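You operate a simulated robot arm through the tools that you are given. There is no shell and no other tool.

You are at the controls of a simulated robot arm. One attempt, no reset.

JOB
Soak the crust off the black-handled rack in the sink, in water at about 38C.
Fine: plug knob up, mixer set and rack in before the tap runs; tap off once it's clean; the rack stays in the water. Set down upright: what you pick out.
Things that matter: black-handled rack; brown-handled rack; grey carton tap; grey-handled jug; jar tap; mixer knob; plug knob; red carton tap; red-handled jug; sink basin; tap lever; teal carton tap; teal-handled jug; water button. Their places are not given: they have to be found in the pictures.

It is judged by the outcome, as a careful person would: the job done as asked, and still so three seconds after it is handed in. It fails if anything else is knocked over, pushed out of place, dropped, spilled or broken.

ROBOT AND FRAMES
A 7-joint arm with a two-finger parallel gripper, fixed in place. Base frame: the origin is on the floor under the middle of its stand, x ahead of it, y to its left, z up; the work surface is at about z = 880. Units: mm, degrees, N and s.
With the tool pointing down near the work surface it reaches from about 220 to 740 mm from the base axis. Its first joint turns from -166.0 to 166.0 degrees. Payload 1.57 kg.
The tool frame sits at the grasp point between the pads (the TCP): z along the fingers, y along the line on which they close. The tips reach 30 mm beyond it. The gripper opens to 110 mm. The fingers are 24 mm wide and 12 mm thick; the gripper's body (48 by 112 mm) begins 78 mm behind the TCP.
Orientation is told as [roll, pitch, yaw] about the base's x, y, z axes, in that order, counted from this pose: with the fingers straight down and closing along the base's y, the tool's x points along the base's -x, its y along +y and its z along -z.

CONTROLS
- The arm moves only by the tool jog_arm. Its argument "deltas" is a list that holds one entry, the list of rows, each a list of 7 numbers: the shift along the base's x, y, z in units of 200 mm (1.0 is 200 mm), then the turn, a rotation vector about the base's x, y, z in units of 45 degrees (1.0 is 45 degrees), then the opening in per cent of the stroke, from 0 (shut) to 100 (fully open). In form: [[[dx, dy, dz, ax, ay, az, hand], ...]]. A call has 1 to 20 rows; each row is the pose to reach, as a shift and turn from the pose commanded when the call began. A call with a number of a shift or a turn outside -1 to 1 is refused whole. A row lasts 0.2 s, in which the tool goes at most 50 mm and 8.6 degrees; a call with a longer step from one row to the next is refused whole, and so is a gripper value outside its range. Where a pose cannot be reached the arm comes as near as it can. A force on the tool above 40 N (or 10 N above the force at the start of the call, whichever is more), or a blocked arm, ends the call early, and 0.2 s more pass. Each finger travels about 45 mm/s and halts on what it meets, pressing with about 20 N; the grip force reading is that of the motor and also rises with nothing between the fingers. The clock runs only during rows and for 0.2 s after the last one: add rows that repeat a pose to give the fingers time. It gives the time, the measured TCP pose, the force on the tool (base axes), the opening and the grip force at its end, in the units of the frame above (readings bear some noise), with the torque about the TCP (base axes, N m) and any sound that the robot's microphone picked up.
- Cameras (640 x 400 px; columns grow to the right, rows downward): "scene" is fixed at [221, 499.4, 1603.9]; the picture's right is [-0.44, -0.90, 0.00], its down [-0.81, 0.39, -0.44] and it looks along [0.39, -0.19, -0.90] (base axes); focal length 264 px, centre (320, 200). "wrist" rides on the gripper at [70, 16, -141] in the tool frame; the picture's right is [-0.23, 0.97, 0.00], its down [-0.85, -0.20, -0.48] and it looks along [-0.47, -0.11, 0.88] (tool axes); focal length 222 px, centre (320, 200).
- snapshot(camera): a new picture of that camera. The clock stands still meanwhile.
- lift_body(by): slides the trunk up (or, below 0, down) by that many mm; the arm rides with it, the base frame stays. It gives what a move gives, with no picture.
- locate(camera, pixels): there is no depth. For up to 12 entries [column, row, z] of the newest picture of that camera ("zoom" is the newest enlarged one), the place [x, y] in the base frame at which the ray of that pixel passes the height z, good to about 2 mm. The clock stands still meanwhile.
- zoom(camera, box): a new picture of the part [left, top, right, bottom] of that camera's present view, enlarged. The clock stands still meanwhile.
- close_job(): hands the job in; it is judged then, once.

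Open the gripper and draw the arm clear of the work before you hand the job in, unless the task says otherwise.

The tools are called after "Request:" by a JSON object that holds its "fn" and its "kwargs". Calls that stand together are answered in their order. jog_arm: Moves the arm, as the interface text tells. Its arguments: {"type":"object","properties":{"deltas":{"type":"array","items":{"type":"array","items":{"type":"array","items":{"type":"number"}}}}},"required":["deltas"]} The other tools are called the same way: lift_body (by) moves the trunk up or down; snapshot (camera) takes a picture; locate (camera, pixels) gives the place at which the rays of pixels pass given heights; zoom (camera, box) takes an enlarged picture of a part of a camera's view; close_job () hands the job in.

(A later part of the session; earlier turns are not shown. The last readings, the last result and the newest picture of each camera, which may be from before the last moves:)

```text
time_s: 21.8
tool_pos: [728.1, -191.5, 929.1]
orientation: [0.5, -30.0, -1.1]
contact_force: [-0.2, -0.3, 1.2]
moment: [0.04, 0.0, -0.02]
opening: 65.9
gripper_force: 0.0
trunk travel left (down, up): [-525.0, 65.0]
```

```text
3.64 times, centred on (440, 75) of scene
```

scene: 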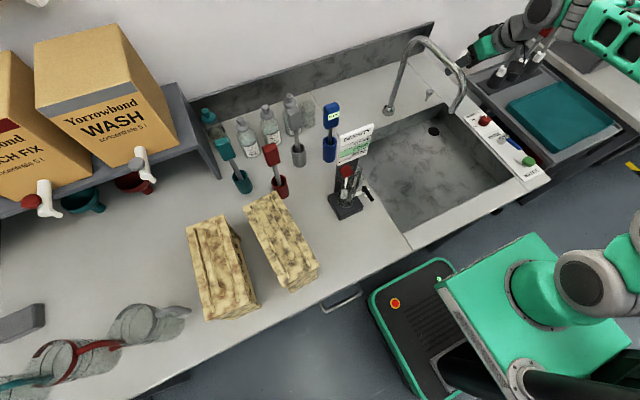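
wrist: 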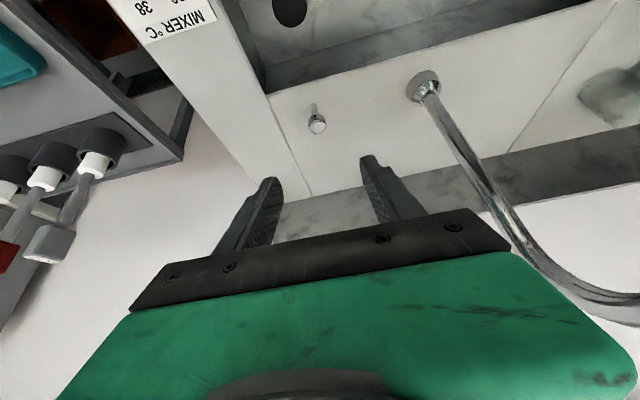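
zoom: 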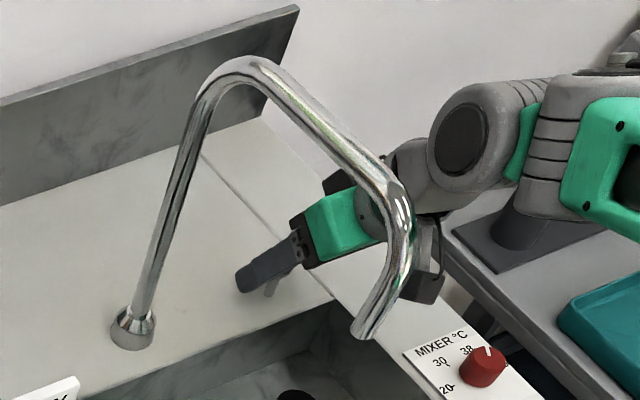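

The knob head lies between the fingers and is centred. I close on it.

Request:
{"fn": "jog_arm", "kwargs": {"deltas": [[[0, 0, 0, 0, 0, 0, 45], [0, 0, 0, 0, 0, 0, 30], [0, 0, 0, 0, 0, 0, 15], [0, 0, 0, 0, 0, 0, 10], [0, 0, 0, 0, 0, 0, 10]]]}}

Request:
{"fn": "zoom", "kwargs": {"camera": "wrist", "box": [230, 90, 430, 220]}}

```text
time_s: 23.0
tool_pos: [727.7, -189.7, 928.4]
orientation: [0.6, -29.9, -1.0]
contact_force: [-1.1, 4.2, 0.8]
moment: [0.07, -0.01, 0.01]
opening: 23.5
gripper_force: 35.0
trunk travel left (down, up): [-525.0, 65.0]
```

```text
3.08 times, centred on (330, 155) of wrist
```

zoom: 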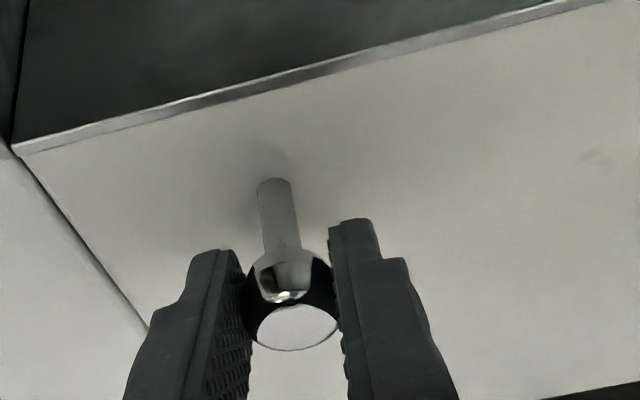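

The head is held at 23.5 mm. I lift it slowly by up to 30 mm and watch the force.

Request:
{"fn": "jog_arm", "kwargs": {"deltas": [[[0, 0, 0.025, 0, 0, 0, 10], [0, 0, 0.05, 0, 0, 0, 10], [0, 0, 0.075, 0, 0, 0, 10], [0, 0, 0.1, 0, 0, 0, 10]]]}}

Request:
{"fn": "zoom", "kwargs": {"camera": "wrist", "box": [230, 90, 430, 220]}}

```text
time_s: 24.0
tool_pos: [726.9, -189.9, 949.6]
orientation: [0.6, -30.1, -1.2]
contact_force: [-4.9, 10.6, -2.0]
moment: [0.15, 0.23, 0.06]
opening: 23.3
gripper_force: 35.5
trunk travel left (down, up): [-525.0, 65.0]
```

```text
3.08 times, centred on (330, 155) of wrist
```

zoom: 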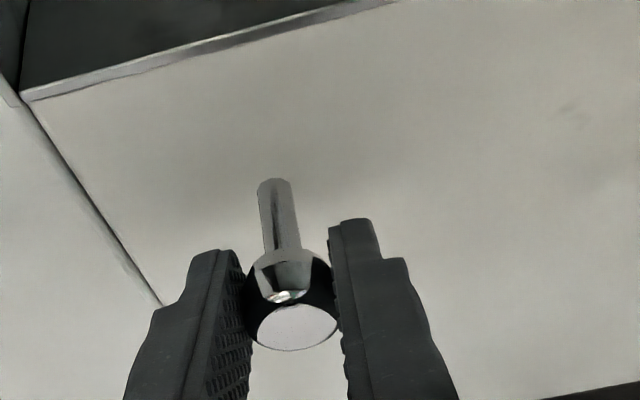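

The knob rose about 20 mm with little force. I raise a bit more, in small steps, to find the stop.

Request:
{"fn": "jog_arm", "kwargs": {"deltas": [[[0, 0, 0.015, 0, 0, 0, 10], [0, 0, 0.03, 0, 0, 0, 10], [0, 0, 0.045, 0, 0, 0, 10]]]}}

Request:
{"fn": "zoom", "kwargs": {"camera": "wrist", "box": [230, 90, 430, 220]}}

Request:
{"fn": "zoom", "kwargs": {"camera": "scene", "box": [390, 60, 470, 150]}}

```text
time_s: 24.8
tool_pos: [726.7, -189.8, 952.2]
orientation: [0.7, -29.4, -1.1]
contact_force: [5.4, 11.3, -28.5]
moment: [0.13, 0.05, 0.05]
opening: 23.2
gripper_force: 35.4
trunk travel left (down, up): [-525.0, 65.0]
```

```text
3.08 times, centred on (330, 155) of wrist
```

zoom: 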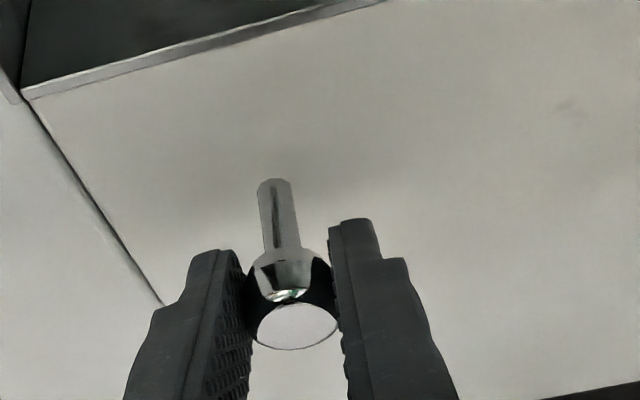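

```text
4.44 times, centred on (430, 105) of scene
```

zoom: 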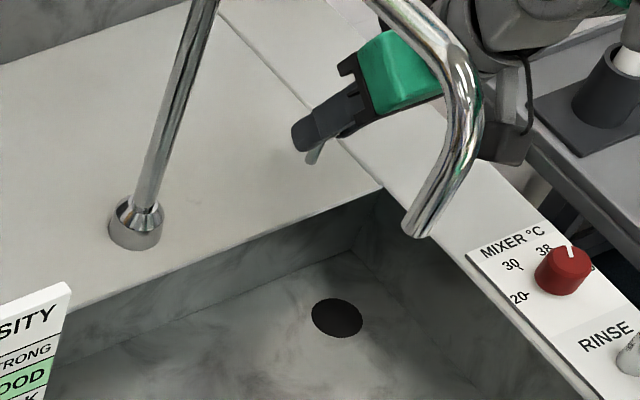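

A downward force of 28 N shows the knob reached its upper stop (about 24 mm up). I ease off and open the fingers, then check whether it stays up.

Request:
{"fn": "jog_arm", "kwargs": {"deltas": [[[0, 0, -0.03, 0, 0, 0, 10], [0, 0, -0.03, 0, 0, 0, 25], [0, 0, -0.03, 0, 0, 0, 40], [0, 0, -0.03, 0, 0, 0, 60], [0, 0, -0.03, 0, 0, 0, 60]]]}}

Request:
{"fn": "zoom", "kwargs": {"camera": "wrist", "box": [230, 90, 430, 220]}}

Request:
{"fn": "zoom", "kwargs": {"camera": "scene", "box": [390, 60, 470, 150]}}

```text
time_s: 26.0
tool_pos: [726.6, -192.1, 951.9]
orientation: [0.7, -30.1, -1.2]
contact_force: [-0.1, -0.4, -0.8]
moment: [0.0, -0.01, 0.02]
opening: 66.1
gripper_force: 0.1
trunk travel left (down, up): [-525.0, 65.0]
```

```text
3.08 times, centred on (330, 155) of wrist
```

zoom: 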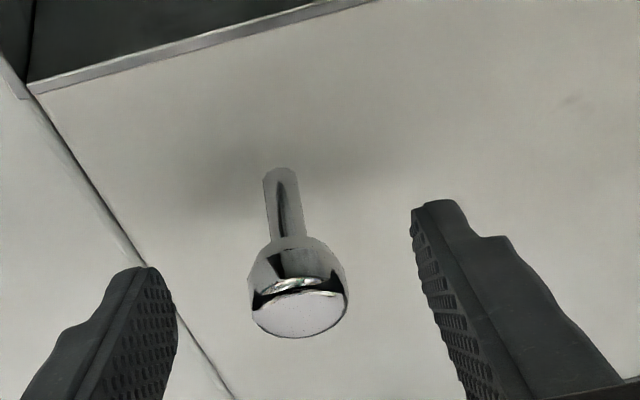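

```text
4.44 times, centred on (430, 105) of scene
```

zoom: 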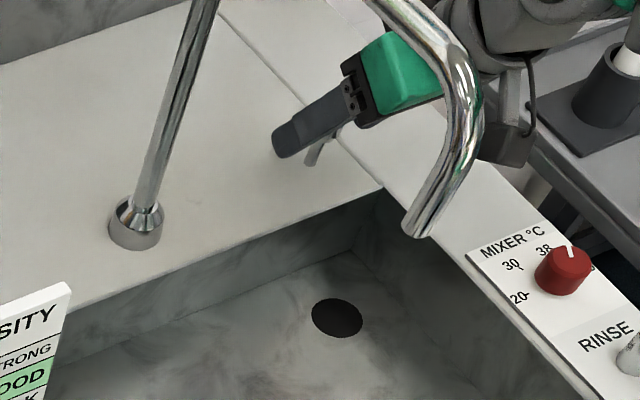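

The plug knob stays up after release. I rise straight up, then draw back and level the tool.

Request:
{"fn": "jog_arm", "kwargs": {"deltas": [[[0, 0, 0.15, 0, 0, 0, 60], [0, 0, 0.3, 0, 0, 0, 60], [0, 0, 0.5, 0, 0, 0, 60], [-0.1, 0, 0.7, 0, 0, 0, 60], [-0.25, 0, 0.85, 0, 0.15, 0, 60], [-0.4, 0, 0.95, 0, 0.3, 0, 60], [-0.6, 0, 1.0, 0, 0.45, 0, 60], [-0.8, 0, 1.0, 0, 0.6, 0, 60], [-1.0, 0, 1.0, 0, 0.667, 0, 60]]]}}

Request:
{"fn": "jog_arm", "kwargs": {"deltas": [[[-0.1, 0.1, 0.15, 0, 0, 0, 60], [-0.25, 0.25, 0.3, 0, 0, 0, 60], [-0.4, 0.4, 0.4, 0, 0, 0, 60], [-0.55, 0.55, 0.5, 0, 0, 0, 60], [-0.7, 0.7, 0.6, 0, 0, 0, 60], [-0.85, 0.85, 0.65, 0, 0, 0, 60], [-1.0, 1.0, 0.65, 0, 0, 0, 60]]]}}

Request:
{"fn": "snapshot", "kwargs": {"camera": "wrist"}}

Request:
{"fn": "zoom", "kwargs": {"camera": "scene", "box": [370, 20, 510, 150]}}

```text
time_s: 28.0
tool_pos: [524.6, -192.0, 1151.7]
orientation: [0.0, 0.1, -0.9]
contact_force: [0.5, -0.4, 0.4]
moment: [-0.03, 0.01, 0.02]
opening: 65.8
gripper_force: 0.0
trunk travel left (down, up): [-525.0, 65.0]
```

```text
refused: row 2 steps farther than a row can; nothing moved
```

```text
taken
```

wrist: 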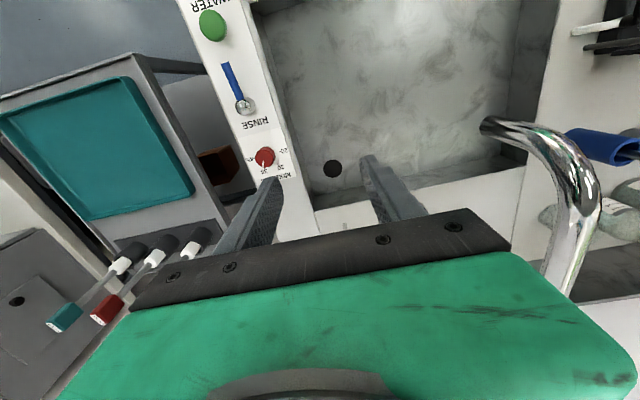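

```text
3.08 times, centred on (440, 85) of scene
```

zoom: 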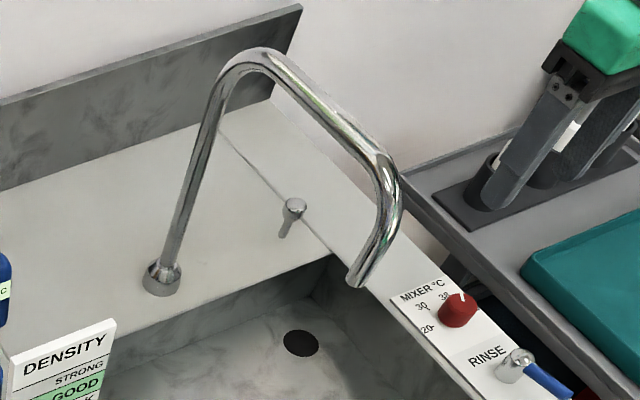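

The knob stands up (head at scene (431,87)). I gauge basin depth by locating the drain from both views, then move on.

Request:
{"fn": "locate", "kwargs": {"camera": "wrist", "pixels": [[332, 168, 780], [332, 168, 740], [332, 168, 700], [332, 168, 660], [310, 207, 880], [515, 125, 880]]}}

Request:
{"fn": "locate", "kwargs": {"camera": "scene", "pixels": [[434, 131, 780], [434, 131, 740], [434, 131, 700], [434, 131, 660], [441, 103, 880], [366, 131, 880], [411, 233, 880], [499, 184, 880]]}}

Request:
{"fn": "jog_arm", "kwargs": {"deltas": [[[-0.1, 0.08, 0.1, 0, 0, 0, 60], [-0.2, 0.18, 0.2, 0, 0, 0, 60], [-0.32, 0.3, 0.3, 0, 0, 0, 60], [-0.45, 0.43, 0.4, 0, 0, 0, 60], [-0.6, 0.57, 0.45, 0, 0, 0, 60], [-0.76, 0.72, 0.5, 0, 0, 0, 60], [-0.92, 0.88, 0.55, 0, 0, 0, 60], [-1.0, 1.0, 0.6, 0, 0, 0, 60]]]}}

```text
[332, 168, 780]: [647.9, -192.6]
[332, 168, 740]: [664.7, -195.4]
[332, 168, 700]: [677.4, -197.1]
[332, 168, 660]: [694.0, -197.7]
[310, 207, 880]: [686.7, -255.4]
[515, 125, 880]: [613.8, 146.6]
```

```text
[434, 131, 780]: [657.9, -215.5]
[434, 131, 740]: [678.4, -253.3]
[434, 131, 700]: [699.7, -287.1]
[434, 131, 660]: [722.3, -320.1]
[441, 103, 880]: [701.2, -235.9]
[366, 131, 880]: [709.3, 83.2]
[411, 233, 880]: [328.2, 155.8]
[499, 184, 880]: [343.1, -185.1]
```

```text
time_s: 29.8
tool_pos: [327.8, 9.7, 1271.8]
orientation: [0.0, 0.0, -1.0]
contact_force: [-0.4, 0.8, -0.2]
moment: [0.01, -0.01, 0.02]
opening: 66.0
gripper_force: 0.0
trunk travel left (down, up): [-525.0, 65.0]
```

The basin floor appears to be at about z≈800, so the sink is ~80 mm deep. I move left toward the racks to view the handles from above.

Request:
{"fn": "jog_arm", "kwargs": {"deltas": [[[0, 0.24, 0, 0, 0, 0, 60], [0, 0.48, 0, 0, 0, 0, 60], [0, 0.72, 0, 0, 0, 0, 60], [0, 0.96, 0, 0, 0, 0, 60], [0, 1.0, 0, 0, 0, 0, 60]]]}}

Request:
{"fn": "jog_arm", "kwargs": {"deltas": [[[-0.02, 0.24, 0, 0, 0, 0, 60], [-0.04, 0.48, 0, 0, 0, 0, 60], [-0.06, 0.72, 0, 0, 0, 0, 60], [-0.08, 0.96, 0, 0, 0, 0, 60], [-0.1, 1.0, 0, 0, 0, 0, 60]]]}}

Request:
{"fn": "snapshot", "kwargs": {"camera": "wrist"}}

Request:
{"fn": "snapshot", "kwargs": {"camera": "scene"}}

```text
time_s: 31.0
tool_pos: [327.4, 208.3, 1272.9]
orientation: [-0.1, 0.0, -1.0]
contact_force: [0.0, 0.1, -0.5]
moment: [-0.01, -0.03, -0.03]
opening: 65.7
gripper_force: 0.0
trunk travel left (down, up): [-525.0, 65.0]
```

```text
time_s: 32.2
tool_pos: [306.8, 407.9, 1270.4]
orientation: [0.0, 0.1, -1.1]
contact_force: [0.9, 0.1, 0.5]
moment: [-0.03, 0.05, -0.01]
opening: 65.9
gripper_force: 0.1
trunk travel left (down, up): [-525.0, 65.0]
```

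```text
taken
```

wrist: 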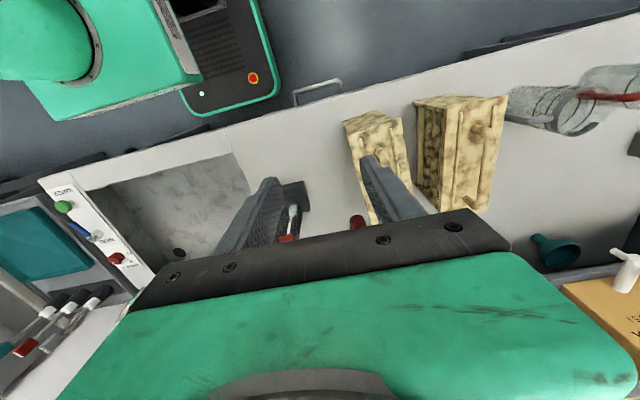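

```text
taken
```

scene: 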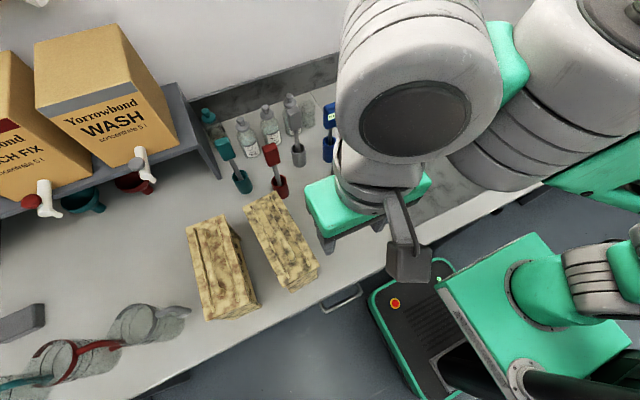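

The rack is partly hidden by the finger; I move a little further left and forward for a clear view.

Request:
{"fn": "jog_arm", "kwargs": {"deltas": [[[0.1, 0.15, 0, 0, 0, 0, 60], [0.2, 0.3, 0, 0, 0, 0, 60], [0.3, 0.4, 0, 0, 0, 0, 60], [0.4, 0.5, 0, 0, 0, 0, 60]]]}}

Request:
{"fn": "snapshot", "kwargs": {"camera": "wrist"}}

Request:
{"fn": "zoom", "kwargs": {"camera": "wrist", "box": [260, 40, 460, 180]}}

```text
time_s: 33.2
tool_pos: [376.1, 485.5, 1249.7]
orientation: [-0.3, 0.1, -1.1]
contact_force: [0.2, 0.1, -0.4]
moment: [-0.04, 0.02, 0.02]
opening: 66.0
gripper_force: 0.0
out of reach, approached as far as the arm can: row 3, 4
trunk travel left (down, up): [-525.0, 65.0]
```

```text
taken
```

wrist: 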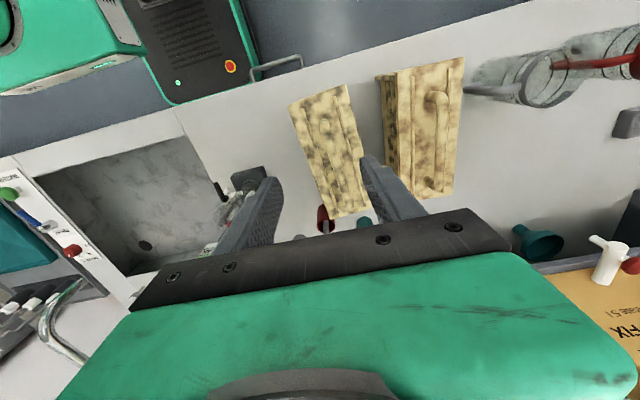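

```text
2.86 times, centred on (360, 110) of wrist
```

zoom: 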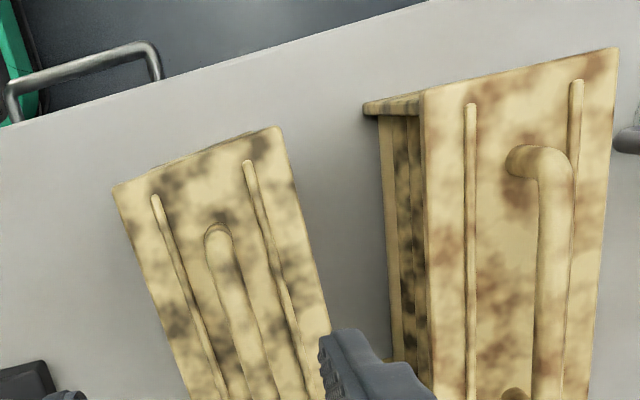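

The black-patched top and handle belong to the rack nearest the sink; the other one's handle is brown. I triangulate the black rack's top corners and handle using both cameras.

Request:
{"fn": "zoom", "kwargs": {"camera": "scene", "box": [230, 180, 340, 300]}}

Request:
{"fn": "zoom", "kwargs": {"camera": "wrist", "box": [270, 70, 390, 230]}}

```text
3.33 times, centred on (285, 240) of scene
```

zoom: 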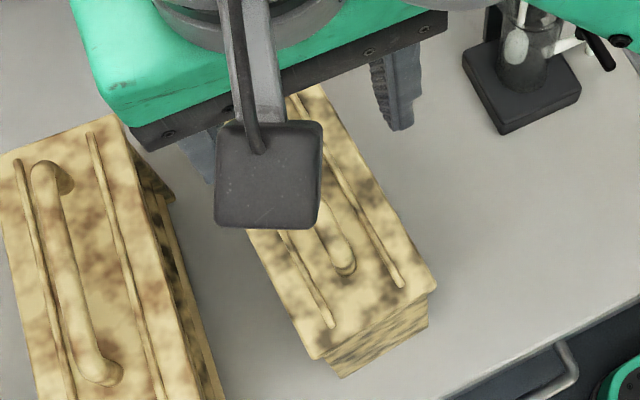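

```text
2.50 times, centred on (330, 150) of wrist
```

zoom: 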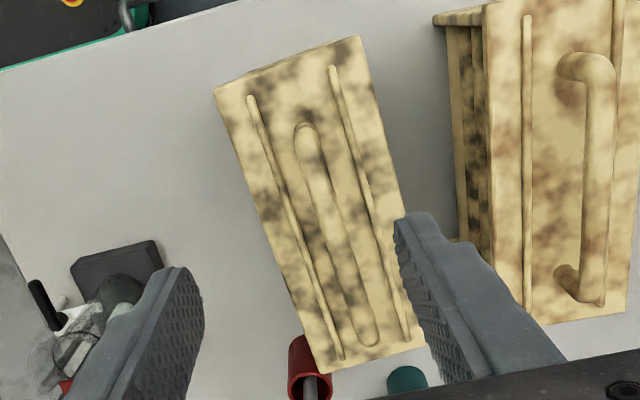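

I locate the corners and handle ends at several heights from both views.

Request:
{"fn": "locate", "kwargs": {"camera": "zoom", "pixels": [[213, 88, 960], [213, 88, 1000], [213, 88, 1040], [360, 35, 960], [360, 35, 1000], [360, 35, 1040], [318, 372, 1000], [425, 345, 1000], [303, 128, 1020], [303, 128, 1060], [362, 340, 1020], [362, 340, 1060]]}}

Request:
{"fn": "locate", "kwargs": {"camera": "scene", "pixels": [[320.1, 265.5, 960], [320.1, 265.5, 1000], [320.1, 265.5, 1040], [282, 287.4, 960], [282, 287.4, 1000], [282, 287.4, 1040], [292.5, 260.4, 1020], [292.5, 260.4, 1060], [247, 205, 1000], [276, 192, 1000], [261, 206, 1020], [261, 206, 1060]]}}

```text
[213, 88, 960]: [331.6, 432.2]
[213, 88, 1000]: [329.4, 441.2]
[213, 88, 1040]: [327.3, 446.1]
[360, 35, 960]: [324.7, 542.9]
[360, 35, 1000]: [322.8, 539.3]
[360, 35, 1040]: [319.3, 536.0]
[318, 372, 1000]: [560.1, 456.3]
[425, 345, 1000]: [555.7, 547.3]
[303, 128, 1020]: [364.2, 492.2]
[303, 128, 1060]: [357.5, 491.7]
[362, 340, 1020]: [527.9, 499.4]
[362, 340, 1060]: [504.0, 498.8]
```

```text
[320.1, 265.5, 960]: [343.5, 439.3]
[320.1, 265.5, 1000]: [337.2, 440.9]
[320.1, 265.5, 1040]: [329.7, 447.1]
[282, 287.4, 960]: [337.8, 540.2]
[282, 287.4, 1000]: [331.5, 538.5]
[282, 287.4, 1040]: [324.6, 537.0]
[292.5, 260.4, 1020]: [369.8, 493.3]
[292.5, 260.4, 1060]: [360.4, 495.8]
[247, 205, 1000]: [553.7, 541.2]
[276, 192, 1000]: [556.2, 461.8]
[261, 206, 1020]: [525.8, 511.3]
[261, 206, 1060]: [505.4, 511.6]
```

Both views agree that the rack top is at about z≈1040 (rack ~206 × 90 × 160 mm). I re-check the basin depth using vertical corner edges in the sink.

Request:
{"fn": "zoom", "kwargs": {"camera": "wrist", "box": [0, 120, 230, 300]}}

Request:
{"fn": "locate", "kwargs": {"camera": "scene", "pixels": [[443.7, 103, 880], [439.3, 117, 800], [439.3, 117, 760], [439.3, 117, 720], [439.3, 117, 680]]}}

```text
2.22 times, centred on (115, 210) of wrist
```

zoom: 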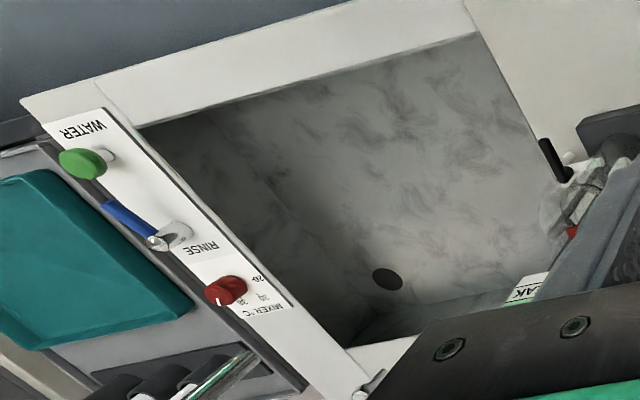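

```text
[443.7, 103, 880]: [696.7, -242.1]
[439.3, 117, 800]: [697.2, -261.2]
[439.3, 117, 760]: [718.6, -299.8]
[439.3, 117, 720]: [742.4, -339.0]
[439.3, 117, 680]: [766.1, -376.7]
```

The basin floor is at z≈804 (≈76 mm deep) and the rack's handle runs nearly along x, centre about (432,497), yaw ≈3°. I move above the handle at z≈1150 with the gripper at yaw 3° and look closely; I also locate the jar stand and sign for clearance.

Request:
{"fn": "jog_arm", "kwargs": {"deltas": [[[0.05, 0.01, -0.1, 0, 0, 0.03, 50], [0.12, 0.025, -0.25, 0, 0, 0.06, 50], [0.2, 0.04, -0.4, 0, 0, 0.09, 50], [0.28, 0.058, -0.5, 0, 0, 0.09, 50]]]}}

Request:
{"fn": "snapshot", "kwargs": {"camera": "wrist"}}

Request:
{"fn": "locate", "kwargs": {"camera": "scene", "pixels": [[328, 199, 885], [342, 219, 885], [363, 207, 885], [372, 125, 1040], [372, 125, 1080], [372, 125, 1120], [338, 136, 1040], [338, 136, 1080], [338, 136, 1120]]}}

```text
time_s: 34.2
tool_pos: [427.4, 495.8, 1151.2]
orientation: [0.0, 0.0, 3.1]
contact_force: [0.5, -0.2, 0.4]
moment: [-0.04, 0.02, 0.01]
opening: 55.0
gripper_force: 0.0
trunk travel left (down, up): [-525.0, 65.0]
```

```text
taken
```

wrist: 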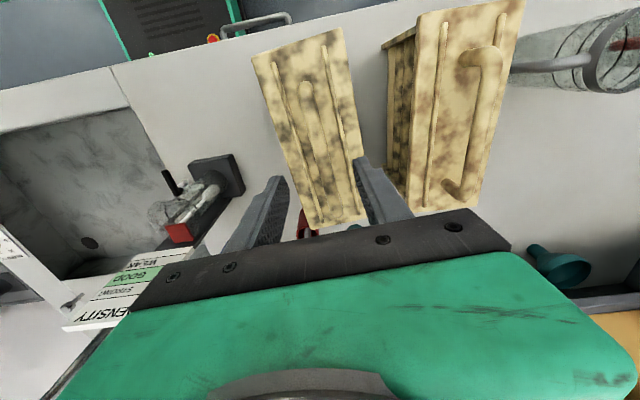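

```text
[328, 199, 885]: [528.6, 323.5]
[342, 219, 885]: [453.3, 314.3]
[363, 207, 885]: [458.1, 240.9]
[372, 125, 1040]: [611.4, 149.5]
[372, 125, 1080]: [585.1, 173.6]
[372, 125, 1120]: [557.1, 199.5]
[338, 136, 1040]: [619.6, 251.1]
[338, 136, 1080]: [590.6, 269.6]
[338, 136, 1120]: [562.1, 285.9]
```

The sign top is high (~1150), so I must carry the rack in front of the jar stand (x<440). I look closely at the handle now.

Request:
{"fn": "zoom", "kwargs": {"camera": "wrist", "box": [240, 20, 400, 230]}}

```text
1.90 times, centred on (320, 125) of wrist
```

zoom: 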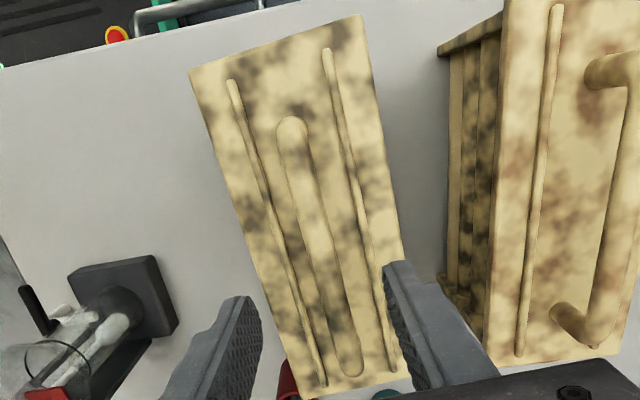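

I locate the handle ends and top corners from this closer view at likely heights.

Request:
{"fn": "locate", "kwargs": {"camera": "zoom", "pixels": [[190, 72, 1040], [362, 15, 1040], [408, 372, 1040], [318, 398, 1040], [291, 120, 1060], [291, 120, 1075], [349, 372, 1060], [349, 372, 1075], [320, 245, 1060], [320, 245, 1075]]}}

```text
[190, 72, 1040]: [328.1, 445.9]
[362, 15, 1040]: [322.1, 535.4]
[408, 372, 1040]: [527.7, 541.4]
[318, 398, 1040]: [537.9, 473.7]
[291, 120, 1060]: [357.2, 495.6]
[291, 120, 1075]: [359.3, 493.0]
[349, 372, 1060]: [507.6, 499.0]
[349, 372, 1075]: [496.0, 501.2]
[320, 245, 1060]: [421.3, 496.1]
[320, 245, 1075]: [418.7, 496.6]
```

The handle centre is near (430,497) and its axis is nearly along x. I descend to z≈1095 with a 44 mm opening and check how the fingers straddle the bar.

Request:
{"fn": "jog_arm", "kwargs": {"deltas": [[[0.01, 0.003, -0.1, 0, 0, 0, 40], [0.013, 0.005, -0.2, 0, 0, 0, 40], [0.013, 0.005, -0.28, 0, 0, 0, 40]]]}}

Request:
{"fn": "zoom", "kwargs": {"camera": "wrist", "box": [240, 90, 420, 230]}}

Request:
{"fn": "zoom", "kwargs": {"camera": "scene", "box": [200, 140, 360, 300]}}

```text
time_s: 35.0
tool_pos: [429.4, 497.1, 1095.2]
orientation: [0.0, 0.0, 2.9]
contact_force: [-0.3, -0.7, 0.0]
moment: [0.0, -0.03, -0.03]
opening: 44.0
gripper_force: 0.1
trunk travel left (down, up): [-525.0, 65.0]
```

```text
2.86 times, centred on (330, 160) of wrist
```

zoom: 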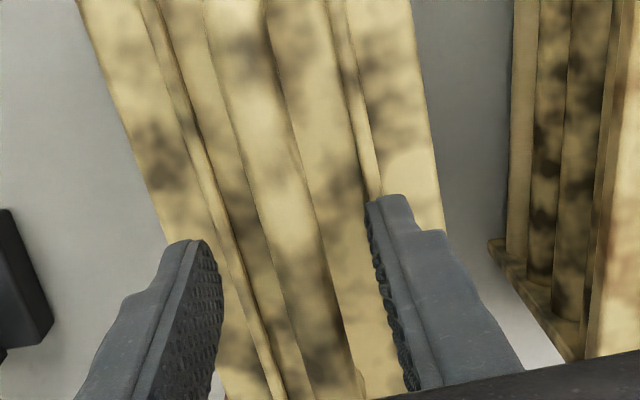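

```text
2.50 times, centred on (280, 220) of scene
```

zoom: 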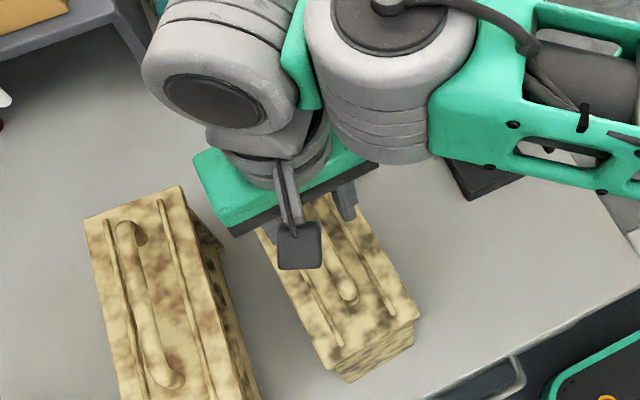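

The fingers straddle the bar symmetrically. I lower another 13 mm in small steps, watching the force.

Request:
{"fn": "jog_arm", "kwargs": {"deltas": [[[0, 0, -0.025, 0, 0, 0, 40], [0, 0, -0.05, 0, 0, 0, 40], [0, 0, -0.065, 0, 0, 0, 40]]]}}

Request:
{"fn": "zoom", "kwargs": {"camera": "wrist", "box": [240, 90, 420, 230]}}

```text
time_s: 35.8
tool_pos: [428.4, 496.6, 1082.5]
orientation: [0.0, -0.1, 3.0]
contact_force: [0.1, 0.3, 0.0]
moment: [0.01, 0.03, -0.01]
opening: 44.0
gripper_force: 0.1
trunk travel left (down, up): [-525.0, 65.0]
```

```text
2.86 times, centred on (330, 160) of wrist
```

zoom: 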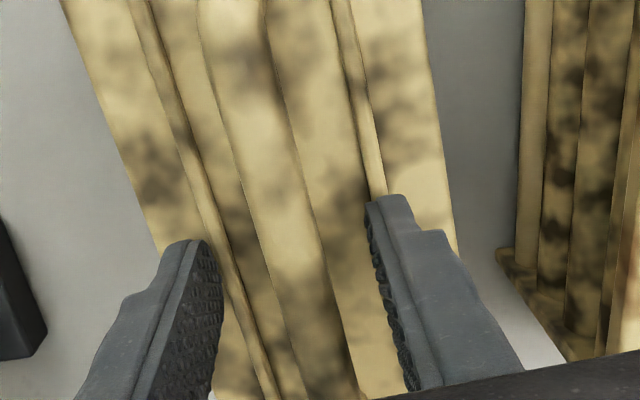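

No contact yet and the plate seems ~20 mm below the tips, so I lower a little further in small steps.

Request:
{"fn": "jog_arm", "kwargs": {"deltas": [[[0, 0, -0.015, 0, 0, 0, 40], [0, 0, -0.03, 0, 0, 0, 40]]]}}

Request:
{"fn": "zoom", "kwargs": {"camera": "wrist", "box": [240, 90, 420, 230]}}

```text
time_s: 36.4
tool_pos: [428.1, 496.7, 1078.8]
orientation: [0.2, -0.2, 3.0]
contact_force: [1.0, -1.0, 13.3]
moment: [-0.3, 0.09, 0.1]
opening: 44.1
gripper_force: 0.1
trunk travel left (down, up): [-525.0, 65.0]
```

```text
2.86 times, centred on (330, 160) of wrist
```

zoom: 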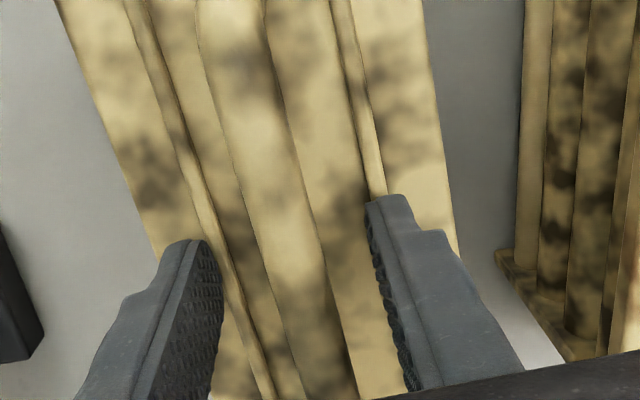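

Contact (13 N) at tip height ≈1049: a rib. I rise 3 mm and close on the bar.

Request:
{"fn": "jog_arm", "kwargs": {"deltas": [[[0, 0, 0.018, 0, 0, 0, 40], [0, 0, 0.02, 0, 0, 0, 30], [0, 0, 0.02, 0, 0, 0, 20], [0, 0, 0.02, 0, 0, 0, 8], [0, 0, 0.02, 0, 0, 0, 3], [0, 0, 0.02, 0, 0, 0, 3]]]}}

Request:
{"fn": "zoom", "kwargs": {"camera": "wrist", "box": [240, 90, 420, 230]}}

```text
time_s: 37.8
tool_pos: [428.8, 496.2, 1078.9]
orientation: [-0.2, 0.1, 3.0]
contact_force: [0.1, -0.2, 0.5]
moment: [0.0, -0.17, -0.02]
opening: 13.5
gripper_force: 20.3
trunk travel left (down, up): [-525.0, 65.0]
```

```text
2.86 times, centred on (330, 160) of wrist
```

zoom: 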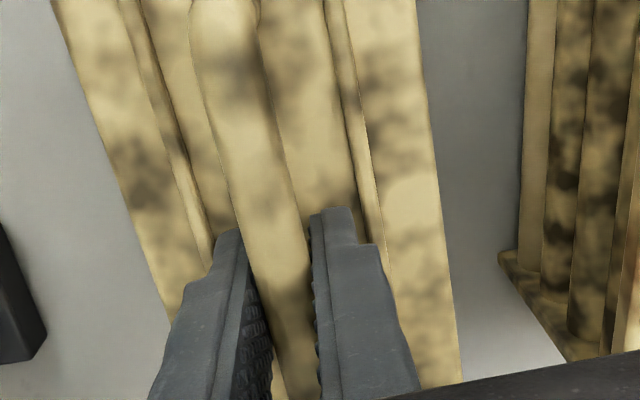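

The bar is held at 13.5 mm opening. I lift it gently by 30 mm and check the load and tilt.

Request:
{"fn": "jog_arm", "kwargs": {"deltas": [[[0, 0, 0.02, 0, 0, 0, 0], [0, 0, 0.05, 0, 0, 0, 0], [0, 0, 0.09, 0, 0, 0, 0], [0, 0, 0.13, 0, 0, 0, 0], [0, 0, 0.15, 0, 0, 0, 0], [0, 0, 0.15, 0, 0, 0, 0]]]}}

Request:
{"fn": "zoom", "kwargs": {"camera": "wrist", "box": [240, 90, 420, 230]}}

Request:
{"fn": "zoom", "kwargs": {"camera": "scene", "box": [200, 140, 360, 300]}}

```text
time_s: 39.2
tool_pos: [431.3, 496.7, 1110.6]
orientation: [-0.2, 0.1, 3.0]
contact_force: [0.1, -0.6, -10.6]
moment: [-0.02, 0.06, 0.01]
opening: 13.7
gripper_force: 20.1
trunk travel left (down, up): [-525.0, 65.0]
```

```text
2.86 times, centred on (330, 160) of wrist
```

zoom: 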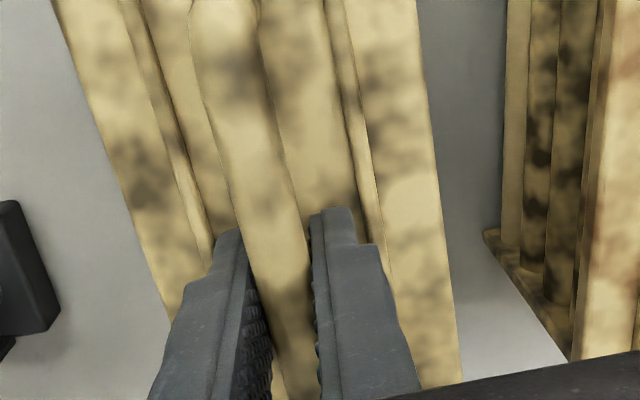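

```text
2.50 times, centred on (280, 220) of scene
```

zoom: 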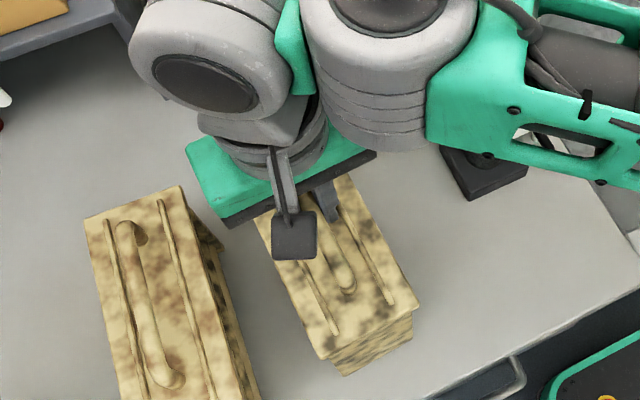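

The load is about 1.08 kg, balanced and level. I raise it to z≈1170 and carry it toward the robot (x≈311) and then to the right, in front of the jar stand.

Request:
{"fn": "jog_arm", "kwargs": {"deltas": [[[0, 0, 0.1, 0, 0, 0, 0], [0, 0, 0.2, 0, 0, 0, 0], [0, 0, 0.3, 0, 0, 0, 0], [-0.08, -0.02, 0.3, 0, 0, 0, 0], [-0.18, -0.06, 0.3, 0, 0, 0, 0], [-0.3, -0.1, 0.3, 0, 0, 0, 0], [-0.42, -0.16, 0.3, 0, 0, 0, 0], [-0.54, -0.24, 0.3, 0, 0, 0, 0], [-0.6, -0.36, 0.3, 0, 0, 0, 0], [-0.6, -0.48, 0.3, 0, 0, 0, 0], [-0.6, -0.6, 0.3, 0, 0, 0, 0], [-0.6, -0.72, 0.3, 0, 0, 0, 0], [-0.6, -0.84, 0.3, 0, 0, 0, 0], [-0.6, -0.94, 0.3, 0, 0, 0, 0], [-0.6, -1.0, 0.3, 0, 0, 0, 0]]]}}

Request:
{"fn": "snapshot", "kwargs": {"camera": "scene"}}

Request:
{"fn": "snapshot", "kwargs": {"camera": "wrist"}}

```text
time_s: 42.4
tool_pos: [310.1, 296.5, 1171.0]
orientation: [-0.1, 0.0, 3.0]
contact_force: [1.0, -0.5, -11.7]
moment: [0.02, 0.04, 0.0]
opening: 13.7
gripper_force: 20.0
trunk travel left (down, up): [-525.0, 65.0]
```

```text
taken
```

scene: 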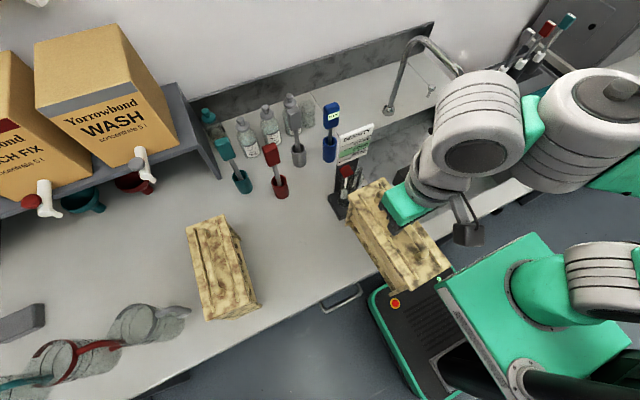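

```text
taken
```

wrist: 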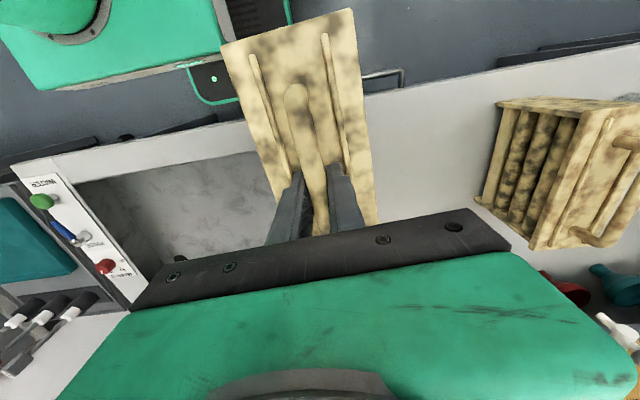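

The rack hangs level and clear of the jar stand. I continue to the right to y≈97.

Request:
{"fn": "jog_arm", "kwargs": {"deltas": [[[0, -0.08, 0, 0, 0, 0, 0], [0, -0.2, 0, 0, 0, 0, 0], [0, -0.32, 0, 0, 0, 0, 0], [0, -0.44, 0, 0, 0, 0, 0], [0, -0.56, 0, 0, 0, 0, 0], [0, -0.68, 0, 0, 0, 0, 0], [0, -0.8, 0, 0, 0, 0, 0], [0, -0.92, 0, 0, 0, 0, 0], [0, -1.0, 0, 0, 0, 0, 0], [0, -1.0, 0, 0, 0, 0, 0]]]}}

Request:
{"fn": "snapshot", "kwargs": {"camera": "scene"}}

Request:
{"fn": "snapshot", "kwargs": {"camera": "wrist"}}

```text
time_s: 44.6
tool_pos: [311.3, 97.0, 1169.6]
orientation: [-0.1, 0.1, 3.0]
contact_force: [-0.4, -0.5, -11.3]
moment: [0.01, 0.01, -0.04]
opening: 13.8
gripper_force: 19.3
trunk travel left (down, up): [-525.0, 65.0]
```

```text
taken
```

scene: 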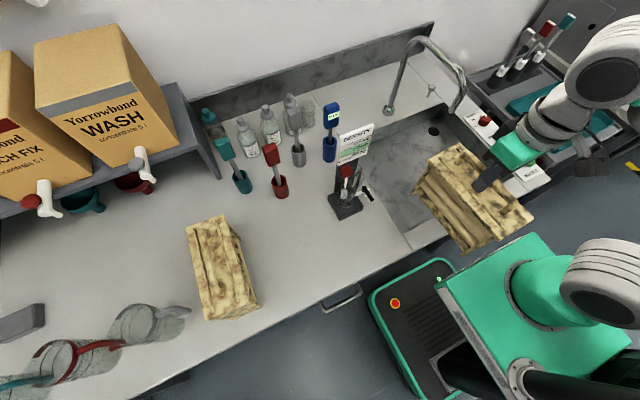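

```text
taken
```

wrist: 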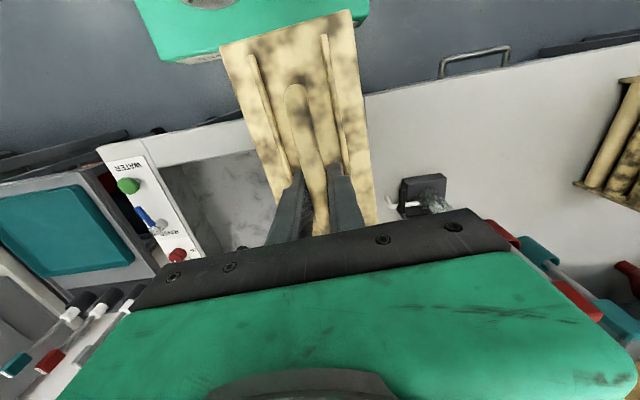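

I move forward over the left half of the basin, to (470,72), well clear of the spout at y≈-38.

Request:
{"fn": "jog_arm", "kwargs": {"deltas": [[[0.08, -0.03, 0, 0, 0, 0, 0], [0.2, -0.06, 0, 0, 0, 0, 0], [0.32, -0.09, 0, 0, 0, 0, 0], [0.44, -0.125, 0, 0, 0, 0, 0], [0.56, -0.125, 0, 0, 0, 0, 0], [0.68, -0.125, 0, 0, 0, 0, 0], [0.76, -0.125, 0, 0, 0, 0, 0], [0.795, -0.125, 0, 0, 0, 0, 0], [0.795, -0.125, 0, 0, 0, 0, 0]]]}}

Request:
{"fn": "snapshot", "kwargs": {"camera": "scene"}}

Request:
{"fn": "snapshot", "kwargs": {"camera": "wrist"}}

```text
time_s: 46.6
tool_pos: [470.1, 71.6, 1170.5]
orientation: [0.0, 0.0, 2.9]
contact_force: [-0.6, -0.4, -11.2]
moment: [0.03, 0.04, 0.01]
opening: 13.6
gripper_force: 20.1
trunk travel left (down, up): [-525.0, 65.0]
```

```text
taken
```

scene: 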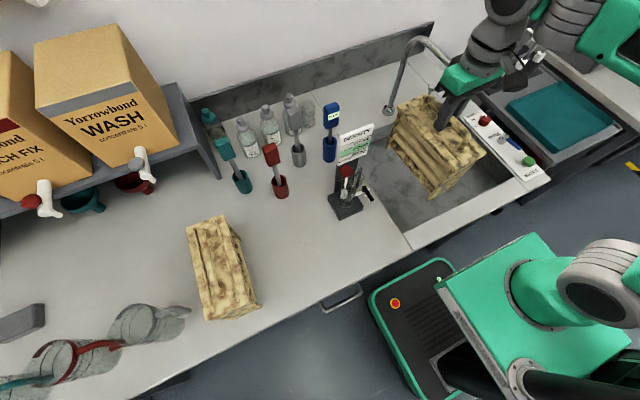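

```text
taken
```

wrist: 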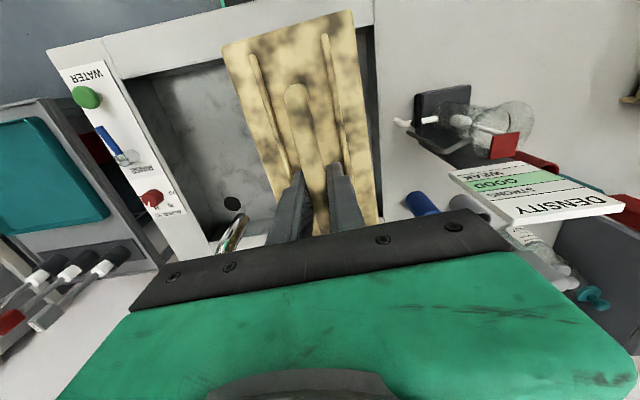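

The rack is over the basin, left of the spout. I lower it to about 15 mm above the floor.

Request:
{"fn": "jog_arm", "kwargs": {"deltas": [[[0, 0, -0.08, 0, 0, 0, 0], [0, 0, -0.2, 0, 0, 0, 0], [0, 0, -0.32, 0, 0, 0, 0], [0, 0, -0.44, 0, 0, 0, 0], [0, 0, -0.54, 0, 0, 0, 0], [0, 0, -0.64, 0, 0, 0, 0], [0, 0, -0.7, 0, 0, 0, 0], [0, 0, -0.74, 0, 0, 0, 0]]]}}

Request:
{"fn": "snapshot", "kwargs": {"camera": "scene"}}

Request:
{"fn": "snapshot", "kwargs": {"camera": "wrist"}}

```text
time_s: 48.4
tool_pos: [469.3, 70.9, 1020.6]
orientation: [0.1, 0.1, 3.0]
contact_force: [0.3, 1.1, -10.8]
moment: [-0.02, 0.02, -0.02]
opening: 13.9
gripper_force: 19.7
trunk travel left (down, up): [-525.0, 65.0]
```

```text
taken
```

scene: 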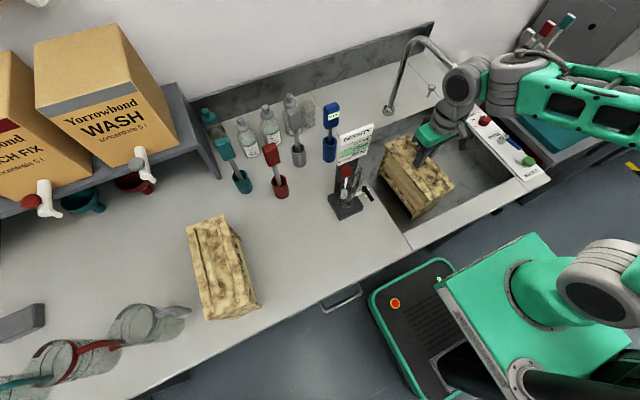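

```text
taken
```

wrist: 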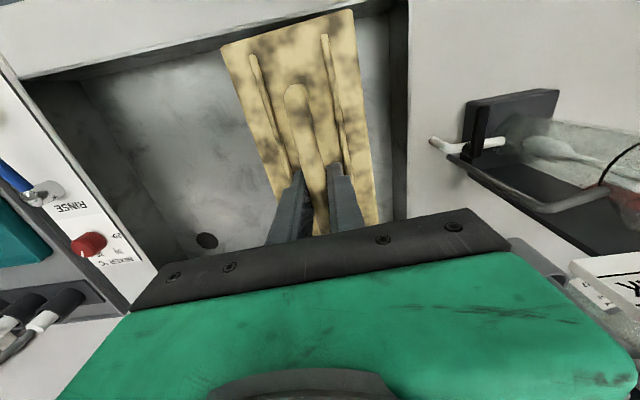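

It hangs in the basin with clear gaps to the walls. I lower in 4 mm steps to feel the floor.

Request:
{"fn": "jog_arm", "kwargs": {"deltas": [[[0, 0, -0.02, 0, 0, 0, 0], [0, 0, -0.04, 0, 0, 0, 0], [0, 0, -0.06, 0, 0, 0, 0], [0, 0, -0.075, 0, 0, 0, 0]]]}}

```text
time_s: 49.4
tool_pos: [468.6, 70.0, 1010.3]
orientation: [0.0, -0.4, 2.9]
contact_force: [-4.3, -4.5, 13.6]
moment: [-0.02, 0.37, 0.04]
opening: 13.5
gripper_force: 20.0
trunk travel left (down, up): [-525.0, 65.0]
```

Contact: force changed from −11 to +13.6 N, so the rack rests on the floor at z≈811. I relax 3 mm upward and open the fingers slowly.

Request:
{"fn": "jog_arm", "kwargs": {"deltas": [[[0, 0, 0.015, 0, 0, 0, 0], [0, 0, 0.018, 0, 0, 0, 0]]]}}

Request:
{"fn": "zoom", "kwargs": {"camera": "scene", "box": [350, 90, 500, 240]}}

Request:
{"fn": "zoom", "kwargs": {"camera": "wrist", "box": [150, 0, 450, 250]}}

```text
time_s: 50.0
tool_pos: [468.5, 71.6, 1011.0]
orientation: [0.1, 0.0, 2.9]
contact_force: [2.3, -2.4, -3.0]
moment: [0.05, -0.62, -0.02]
opening: 14.1
gripper_force: 20.2
trunk travel left (down, up): [-525.0, 65.0]
```

```text
2.67 times, centred on (425, 165) of scene
```

zoom: 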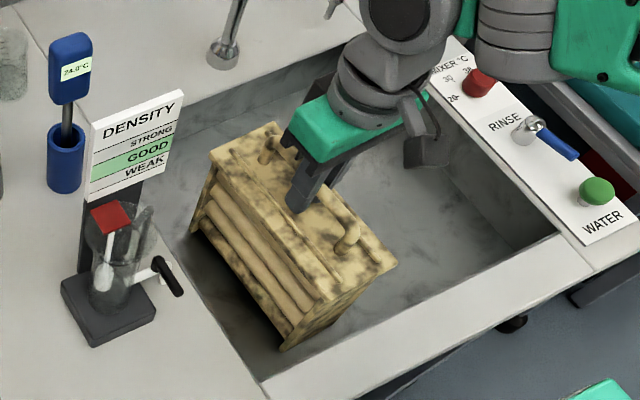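

```text
1.60 times, centred on (300, 125) of wrist
```

zoom: 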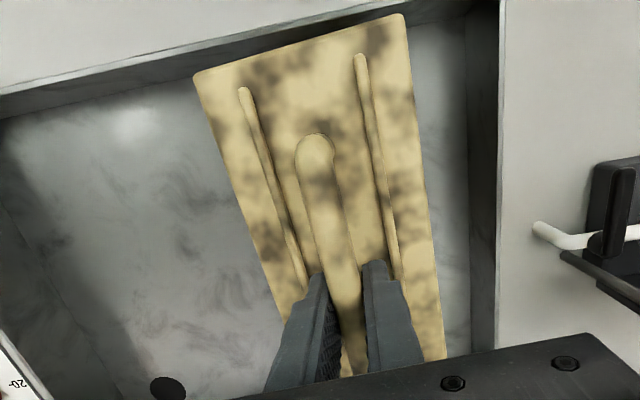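

The rack stands upright on the basin floor with gaps all round. I open the fingers and rise straight up.

Request:
{"fn": "jog_arm", "kwargs": {"deltas": [[[0, 0, 0, 0, 0, 0, 20], [0, 0, 0, 0, 0, 0, 30], [0, 0, 0, 0, 0, 0, 36], [0, 0, 0, 0, 0, 0, 36], [0, 0, 0.05, 0, 0, 0, 36], [0, 0, 0.15, 0, 0, 0, 36], [0, 0, 0.3, 0, 0, 0, 36], [0, 0, 0.5, 0, 0, 0, 36], [0, 0, 0.7, 0, 0, 0, 36], [0, 0, 0.9, 0, 0, 0, 36]]]}}

Request:
{"fn": "snapshot", "kwargs": {"camera": "scene"}}

Request:
{"fn": "snapshot", "kwargs": {"camera": "wrist"}}

```text
time_s: 52.2
tool_pos: [470.6, 71.2, 1191.5]
orientation: [0.0, 0.0, 3.0]
contact_force: [-0.5, -0.9, -0.3]
moment: [0.0, -0.05, -0.02]
opening: 39.6
gripper_force: 0.0
trunk travel left (down, up): [-525.0, 65.0]
```

```text
taken
```

scene: 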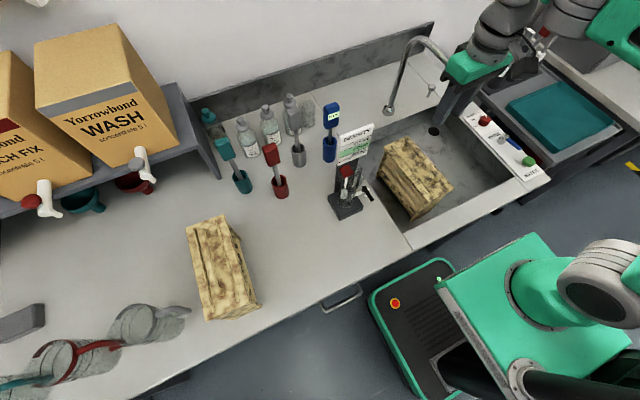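

```text
taken
```

wrist: 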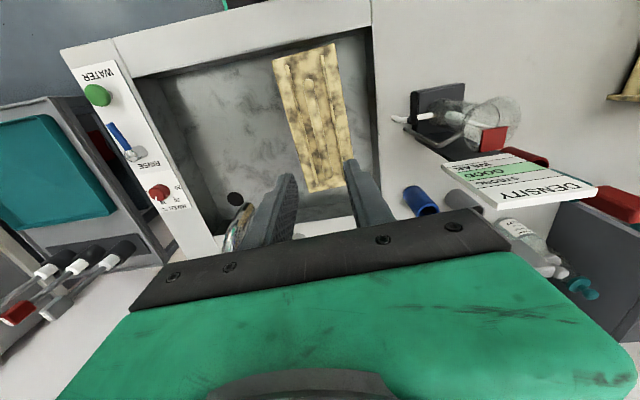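

The rack stands free in the basin. I back away from the spout and go to view the tap lever from above, near (360,-285,1100).

Request:
{"fn": "jog_arm", "kwargs": {"deltas": [[[-0.15, 0, 0.05, 0, 0, 0, 36], [-0.35, -0.05, 0.05, 0, 0, 0, 36], [-0.52, -0.2, 0.05, 0, 0, 0, 36], [-0.55, -0.4, 0.05, 0, 0, 0, 36], [-0.55, -0.6, 0, 0, 0, 0, 36], [-0.55, -0.8, 0, 0, 0, 0, 36], [-0.55, -1.0, 0, 0, 0, 0, 36]]]}}

Request:
{"fn": "jog_arm", "kwargs": {"deltas": [[[0, -0.2, -0.05, 0, 0, -0.06, 36], [0, -0.4, -0.15, 0, 0, -0.06, 36], [0, -0.6, -0.25, 0, 0, -0.06, 36], [0, -0.75, -0.4, 0, 0, -0.06, 36]]]}}

Request:
{"fn": "snapshot", "kwargs": {"camera": "wrist"}}

Request:
{"fn": "zoom", "kwargs": {"camera": "wrist", "box": [220, 60, 420, 200]}}

```text
time_s: 53.8
tool_pos: [360.2, -129.4, 1191.9]
orientation: [0.0, 0.1, 3.1]
contact_force: [-0.7, 0.3, -0.1]
moment: [-0.01, 0.04, -0.01]
opening: 39.6
gripper_force: 0.0
trunk travel left (down, up): [-525.0, 65.0]
```

```text
time_s: 54.8
tool_pos: [358.7, -280.1, 1109.2]
orientation: [0.0, 0.0, 0.3]
contact_force: [-0.4, 0.1, -0.6]
moment: [0.04, 0.01, 0.03]
opening: 39.6
gripper_force: 0.1
trunk travel left (down, up): [-525.0, 65.0]
```

```text
taken
```

wrist: 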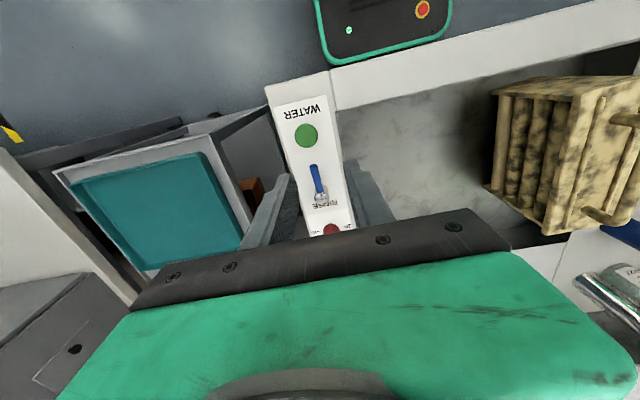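

```text
2.86 times, centred on (320, 130) of wrist
```

zoom: 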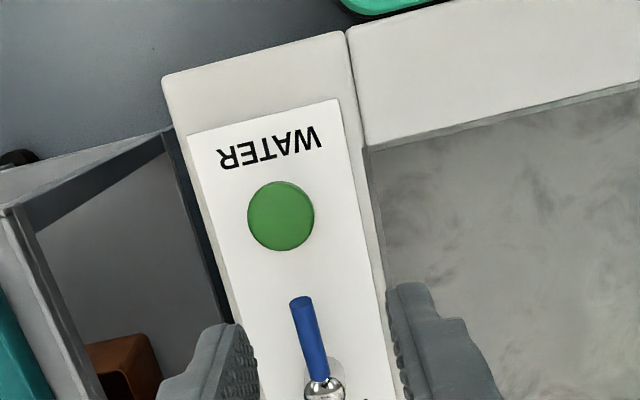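

I locate the lever's end and pivot at several heights from this view, to find its tilt.

Request:
{"fn": "locate", "kwargs": {"camera": "wrist", "pixels": [[313, 165, 900], [313, 165, 920], [313, 165, 940], [321.7, 195.7, 890], [321.7, 195.7, 910], [321.7, 195.7, 930], [306, 135, 900], [306, 135, 910]]}}

Request:
{"fn": "zoom", "kwargs": {"camera": "scene", "box": [480, 110, 560, 180]}}

```text
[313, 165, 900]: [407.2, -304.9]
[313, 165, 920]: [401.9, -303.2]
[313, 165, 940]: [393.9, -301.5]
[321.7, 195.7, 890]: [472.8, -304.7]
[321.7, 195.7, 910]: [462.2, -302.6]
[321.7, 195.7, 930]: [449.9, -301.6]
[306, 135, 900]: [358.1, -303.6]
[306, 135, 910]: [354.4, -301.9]
```

```text
5.71 times, centred on (520, 145) of scene
```

zoom: 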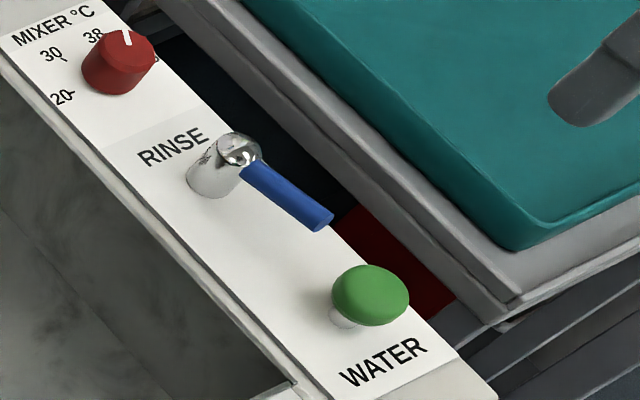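

Request:
{"fn": "locate", "kwargs": {"camera": "scene", "pixels": [[520.9, 148.9, 890], [520.9, 148.9, 905], [520.9, 148.9, 920], [520.9, 148.9, 935], [505.6, 136.2, 900], [505.6, 136.2, 915], [505.6, 136.2, 930]]}}

```text
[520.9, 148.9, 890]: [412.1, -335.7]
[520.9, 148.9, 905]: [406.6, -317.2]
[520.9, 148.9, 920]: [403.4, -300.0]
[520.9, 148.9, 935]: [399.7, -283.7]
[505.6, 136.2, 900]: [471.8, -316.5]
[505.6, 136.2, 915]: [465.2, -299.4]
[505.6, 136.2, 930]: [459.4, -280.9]
```

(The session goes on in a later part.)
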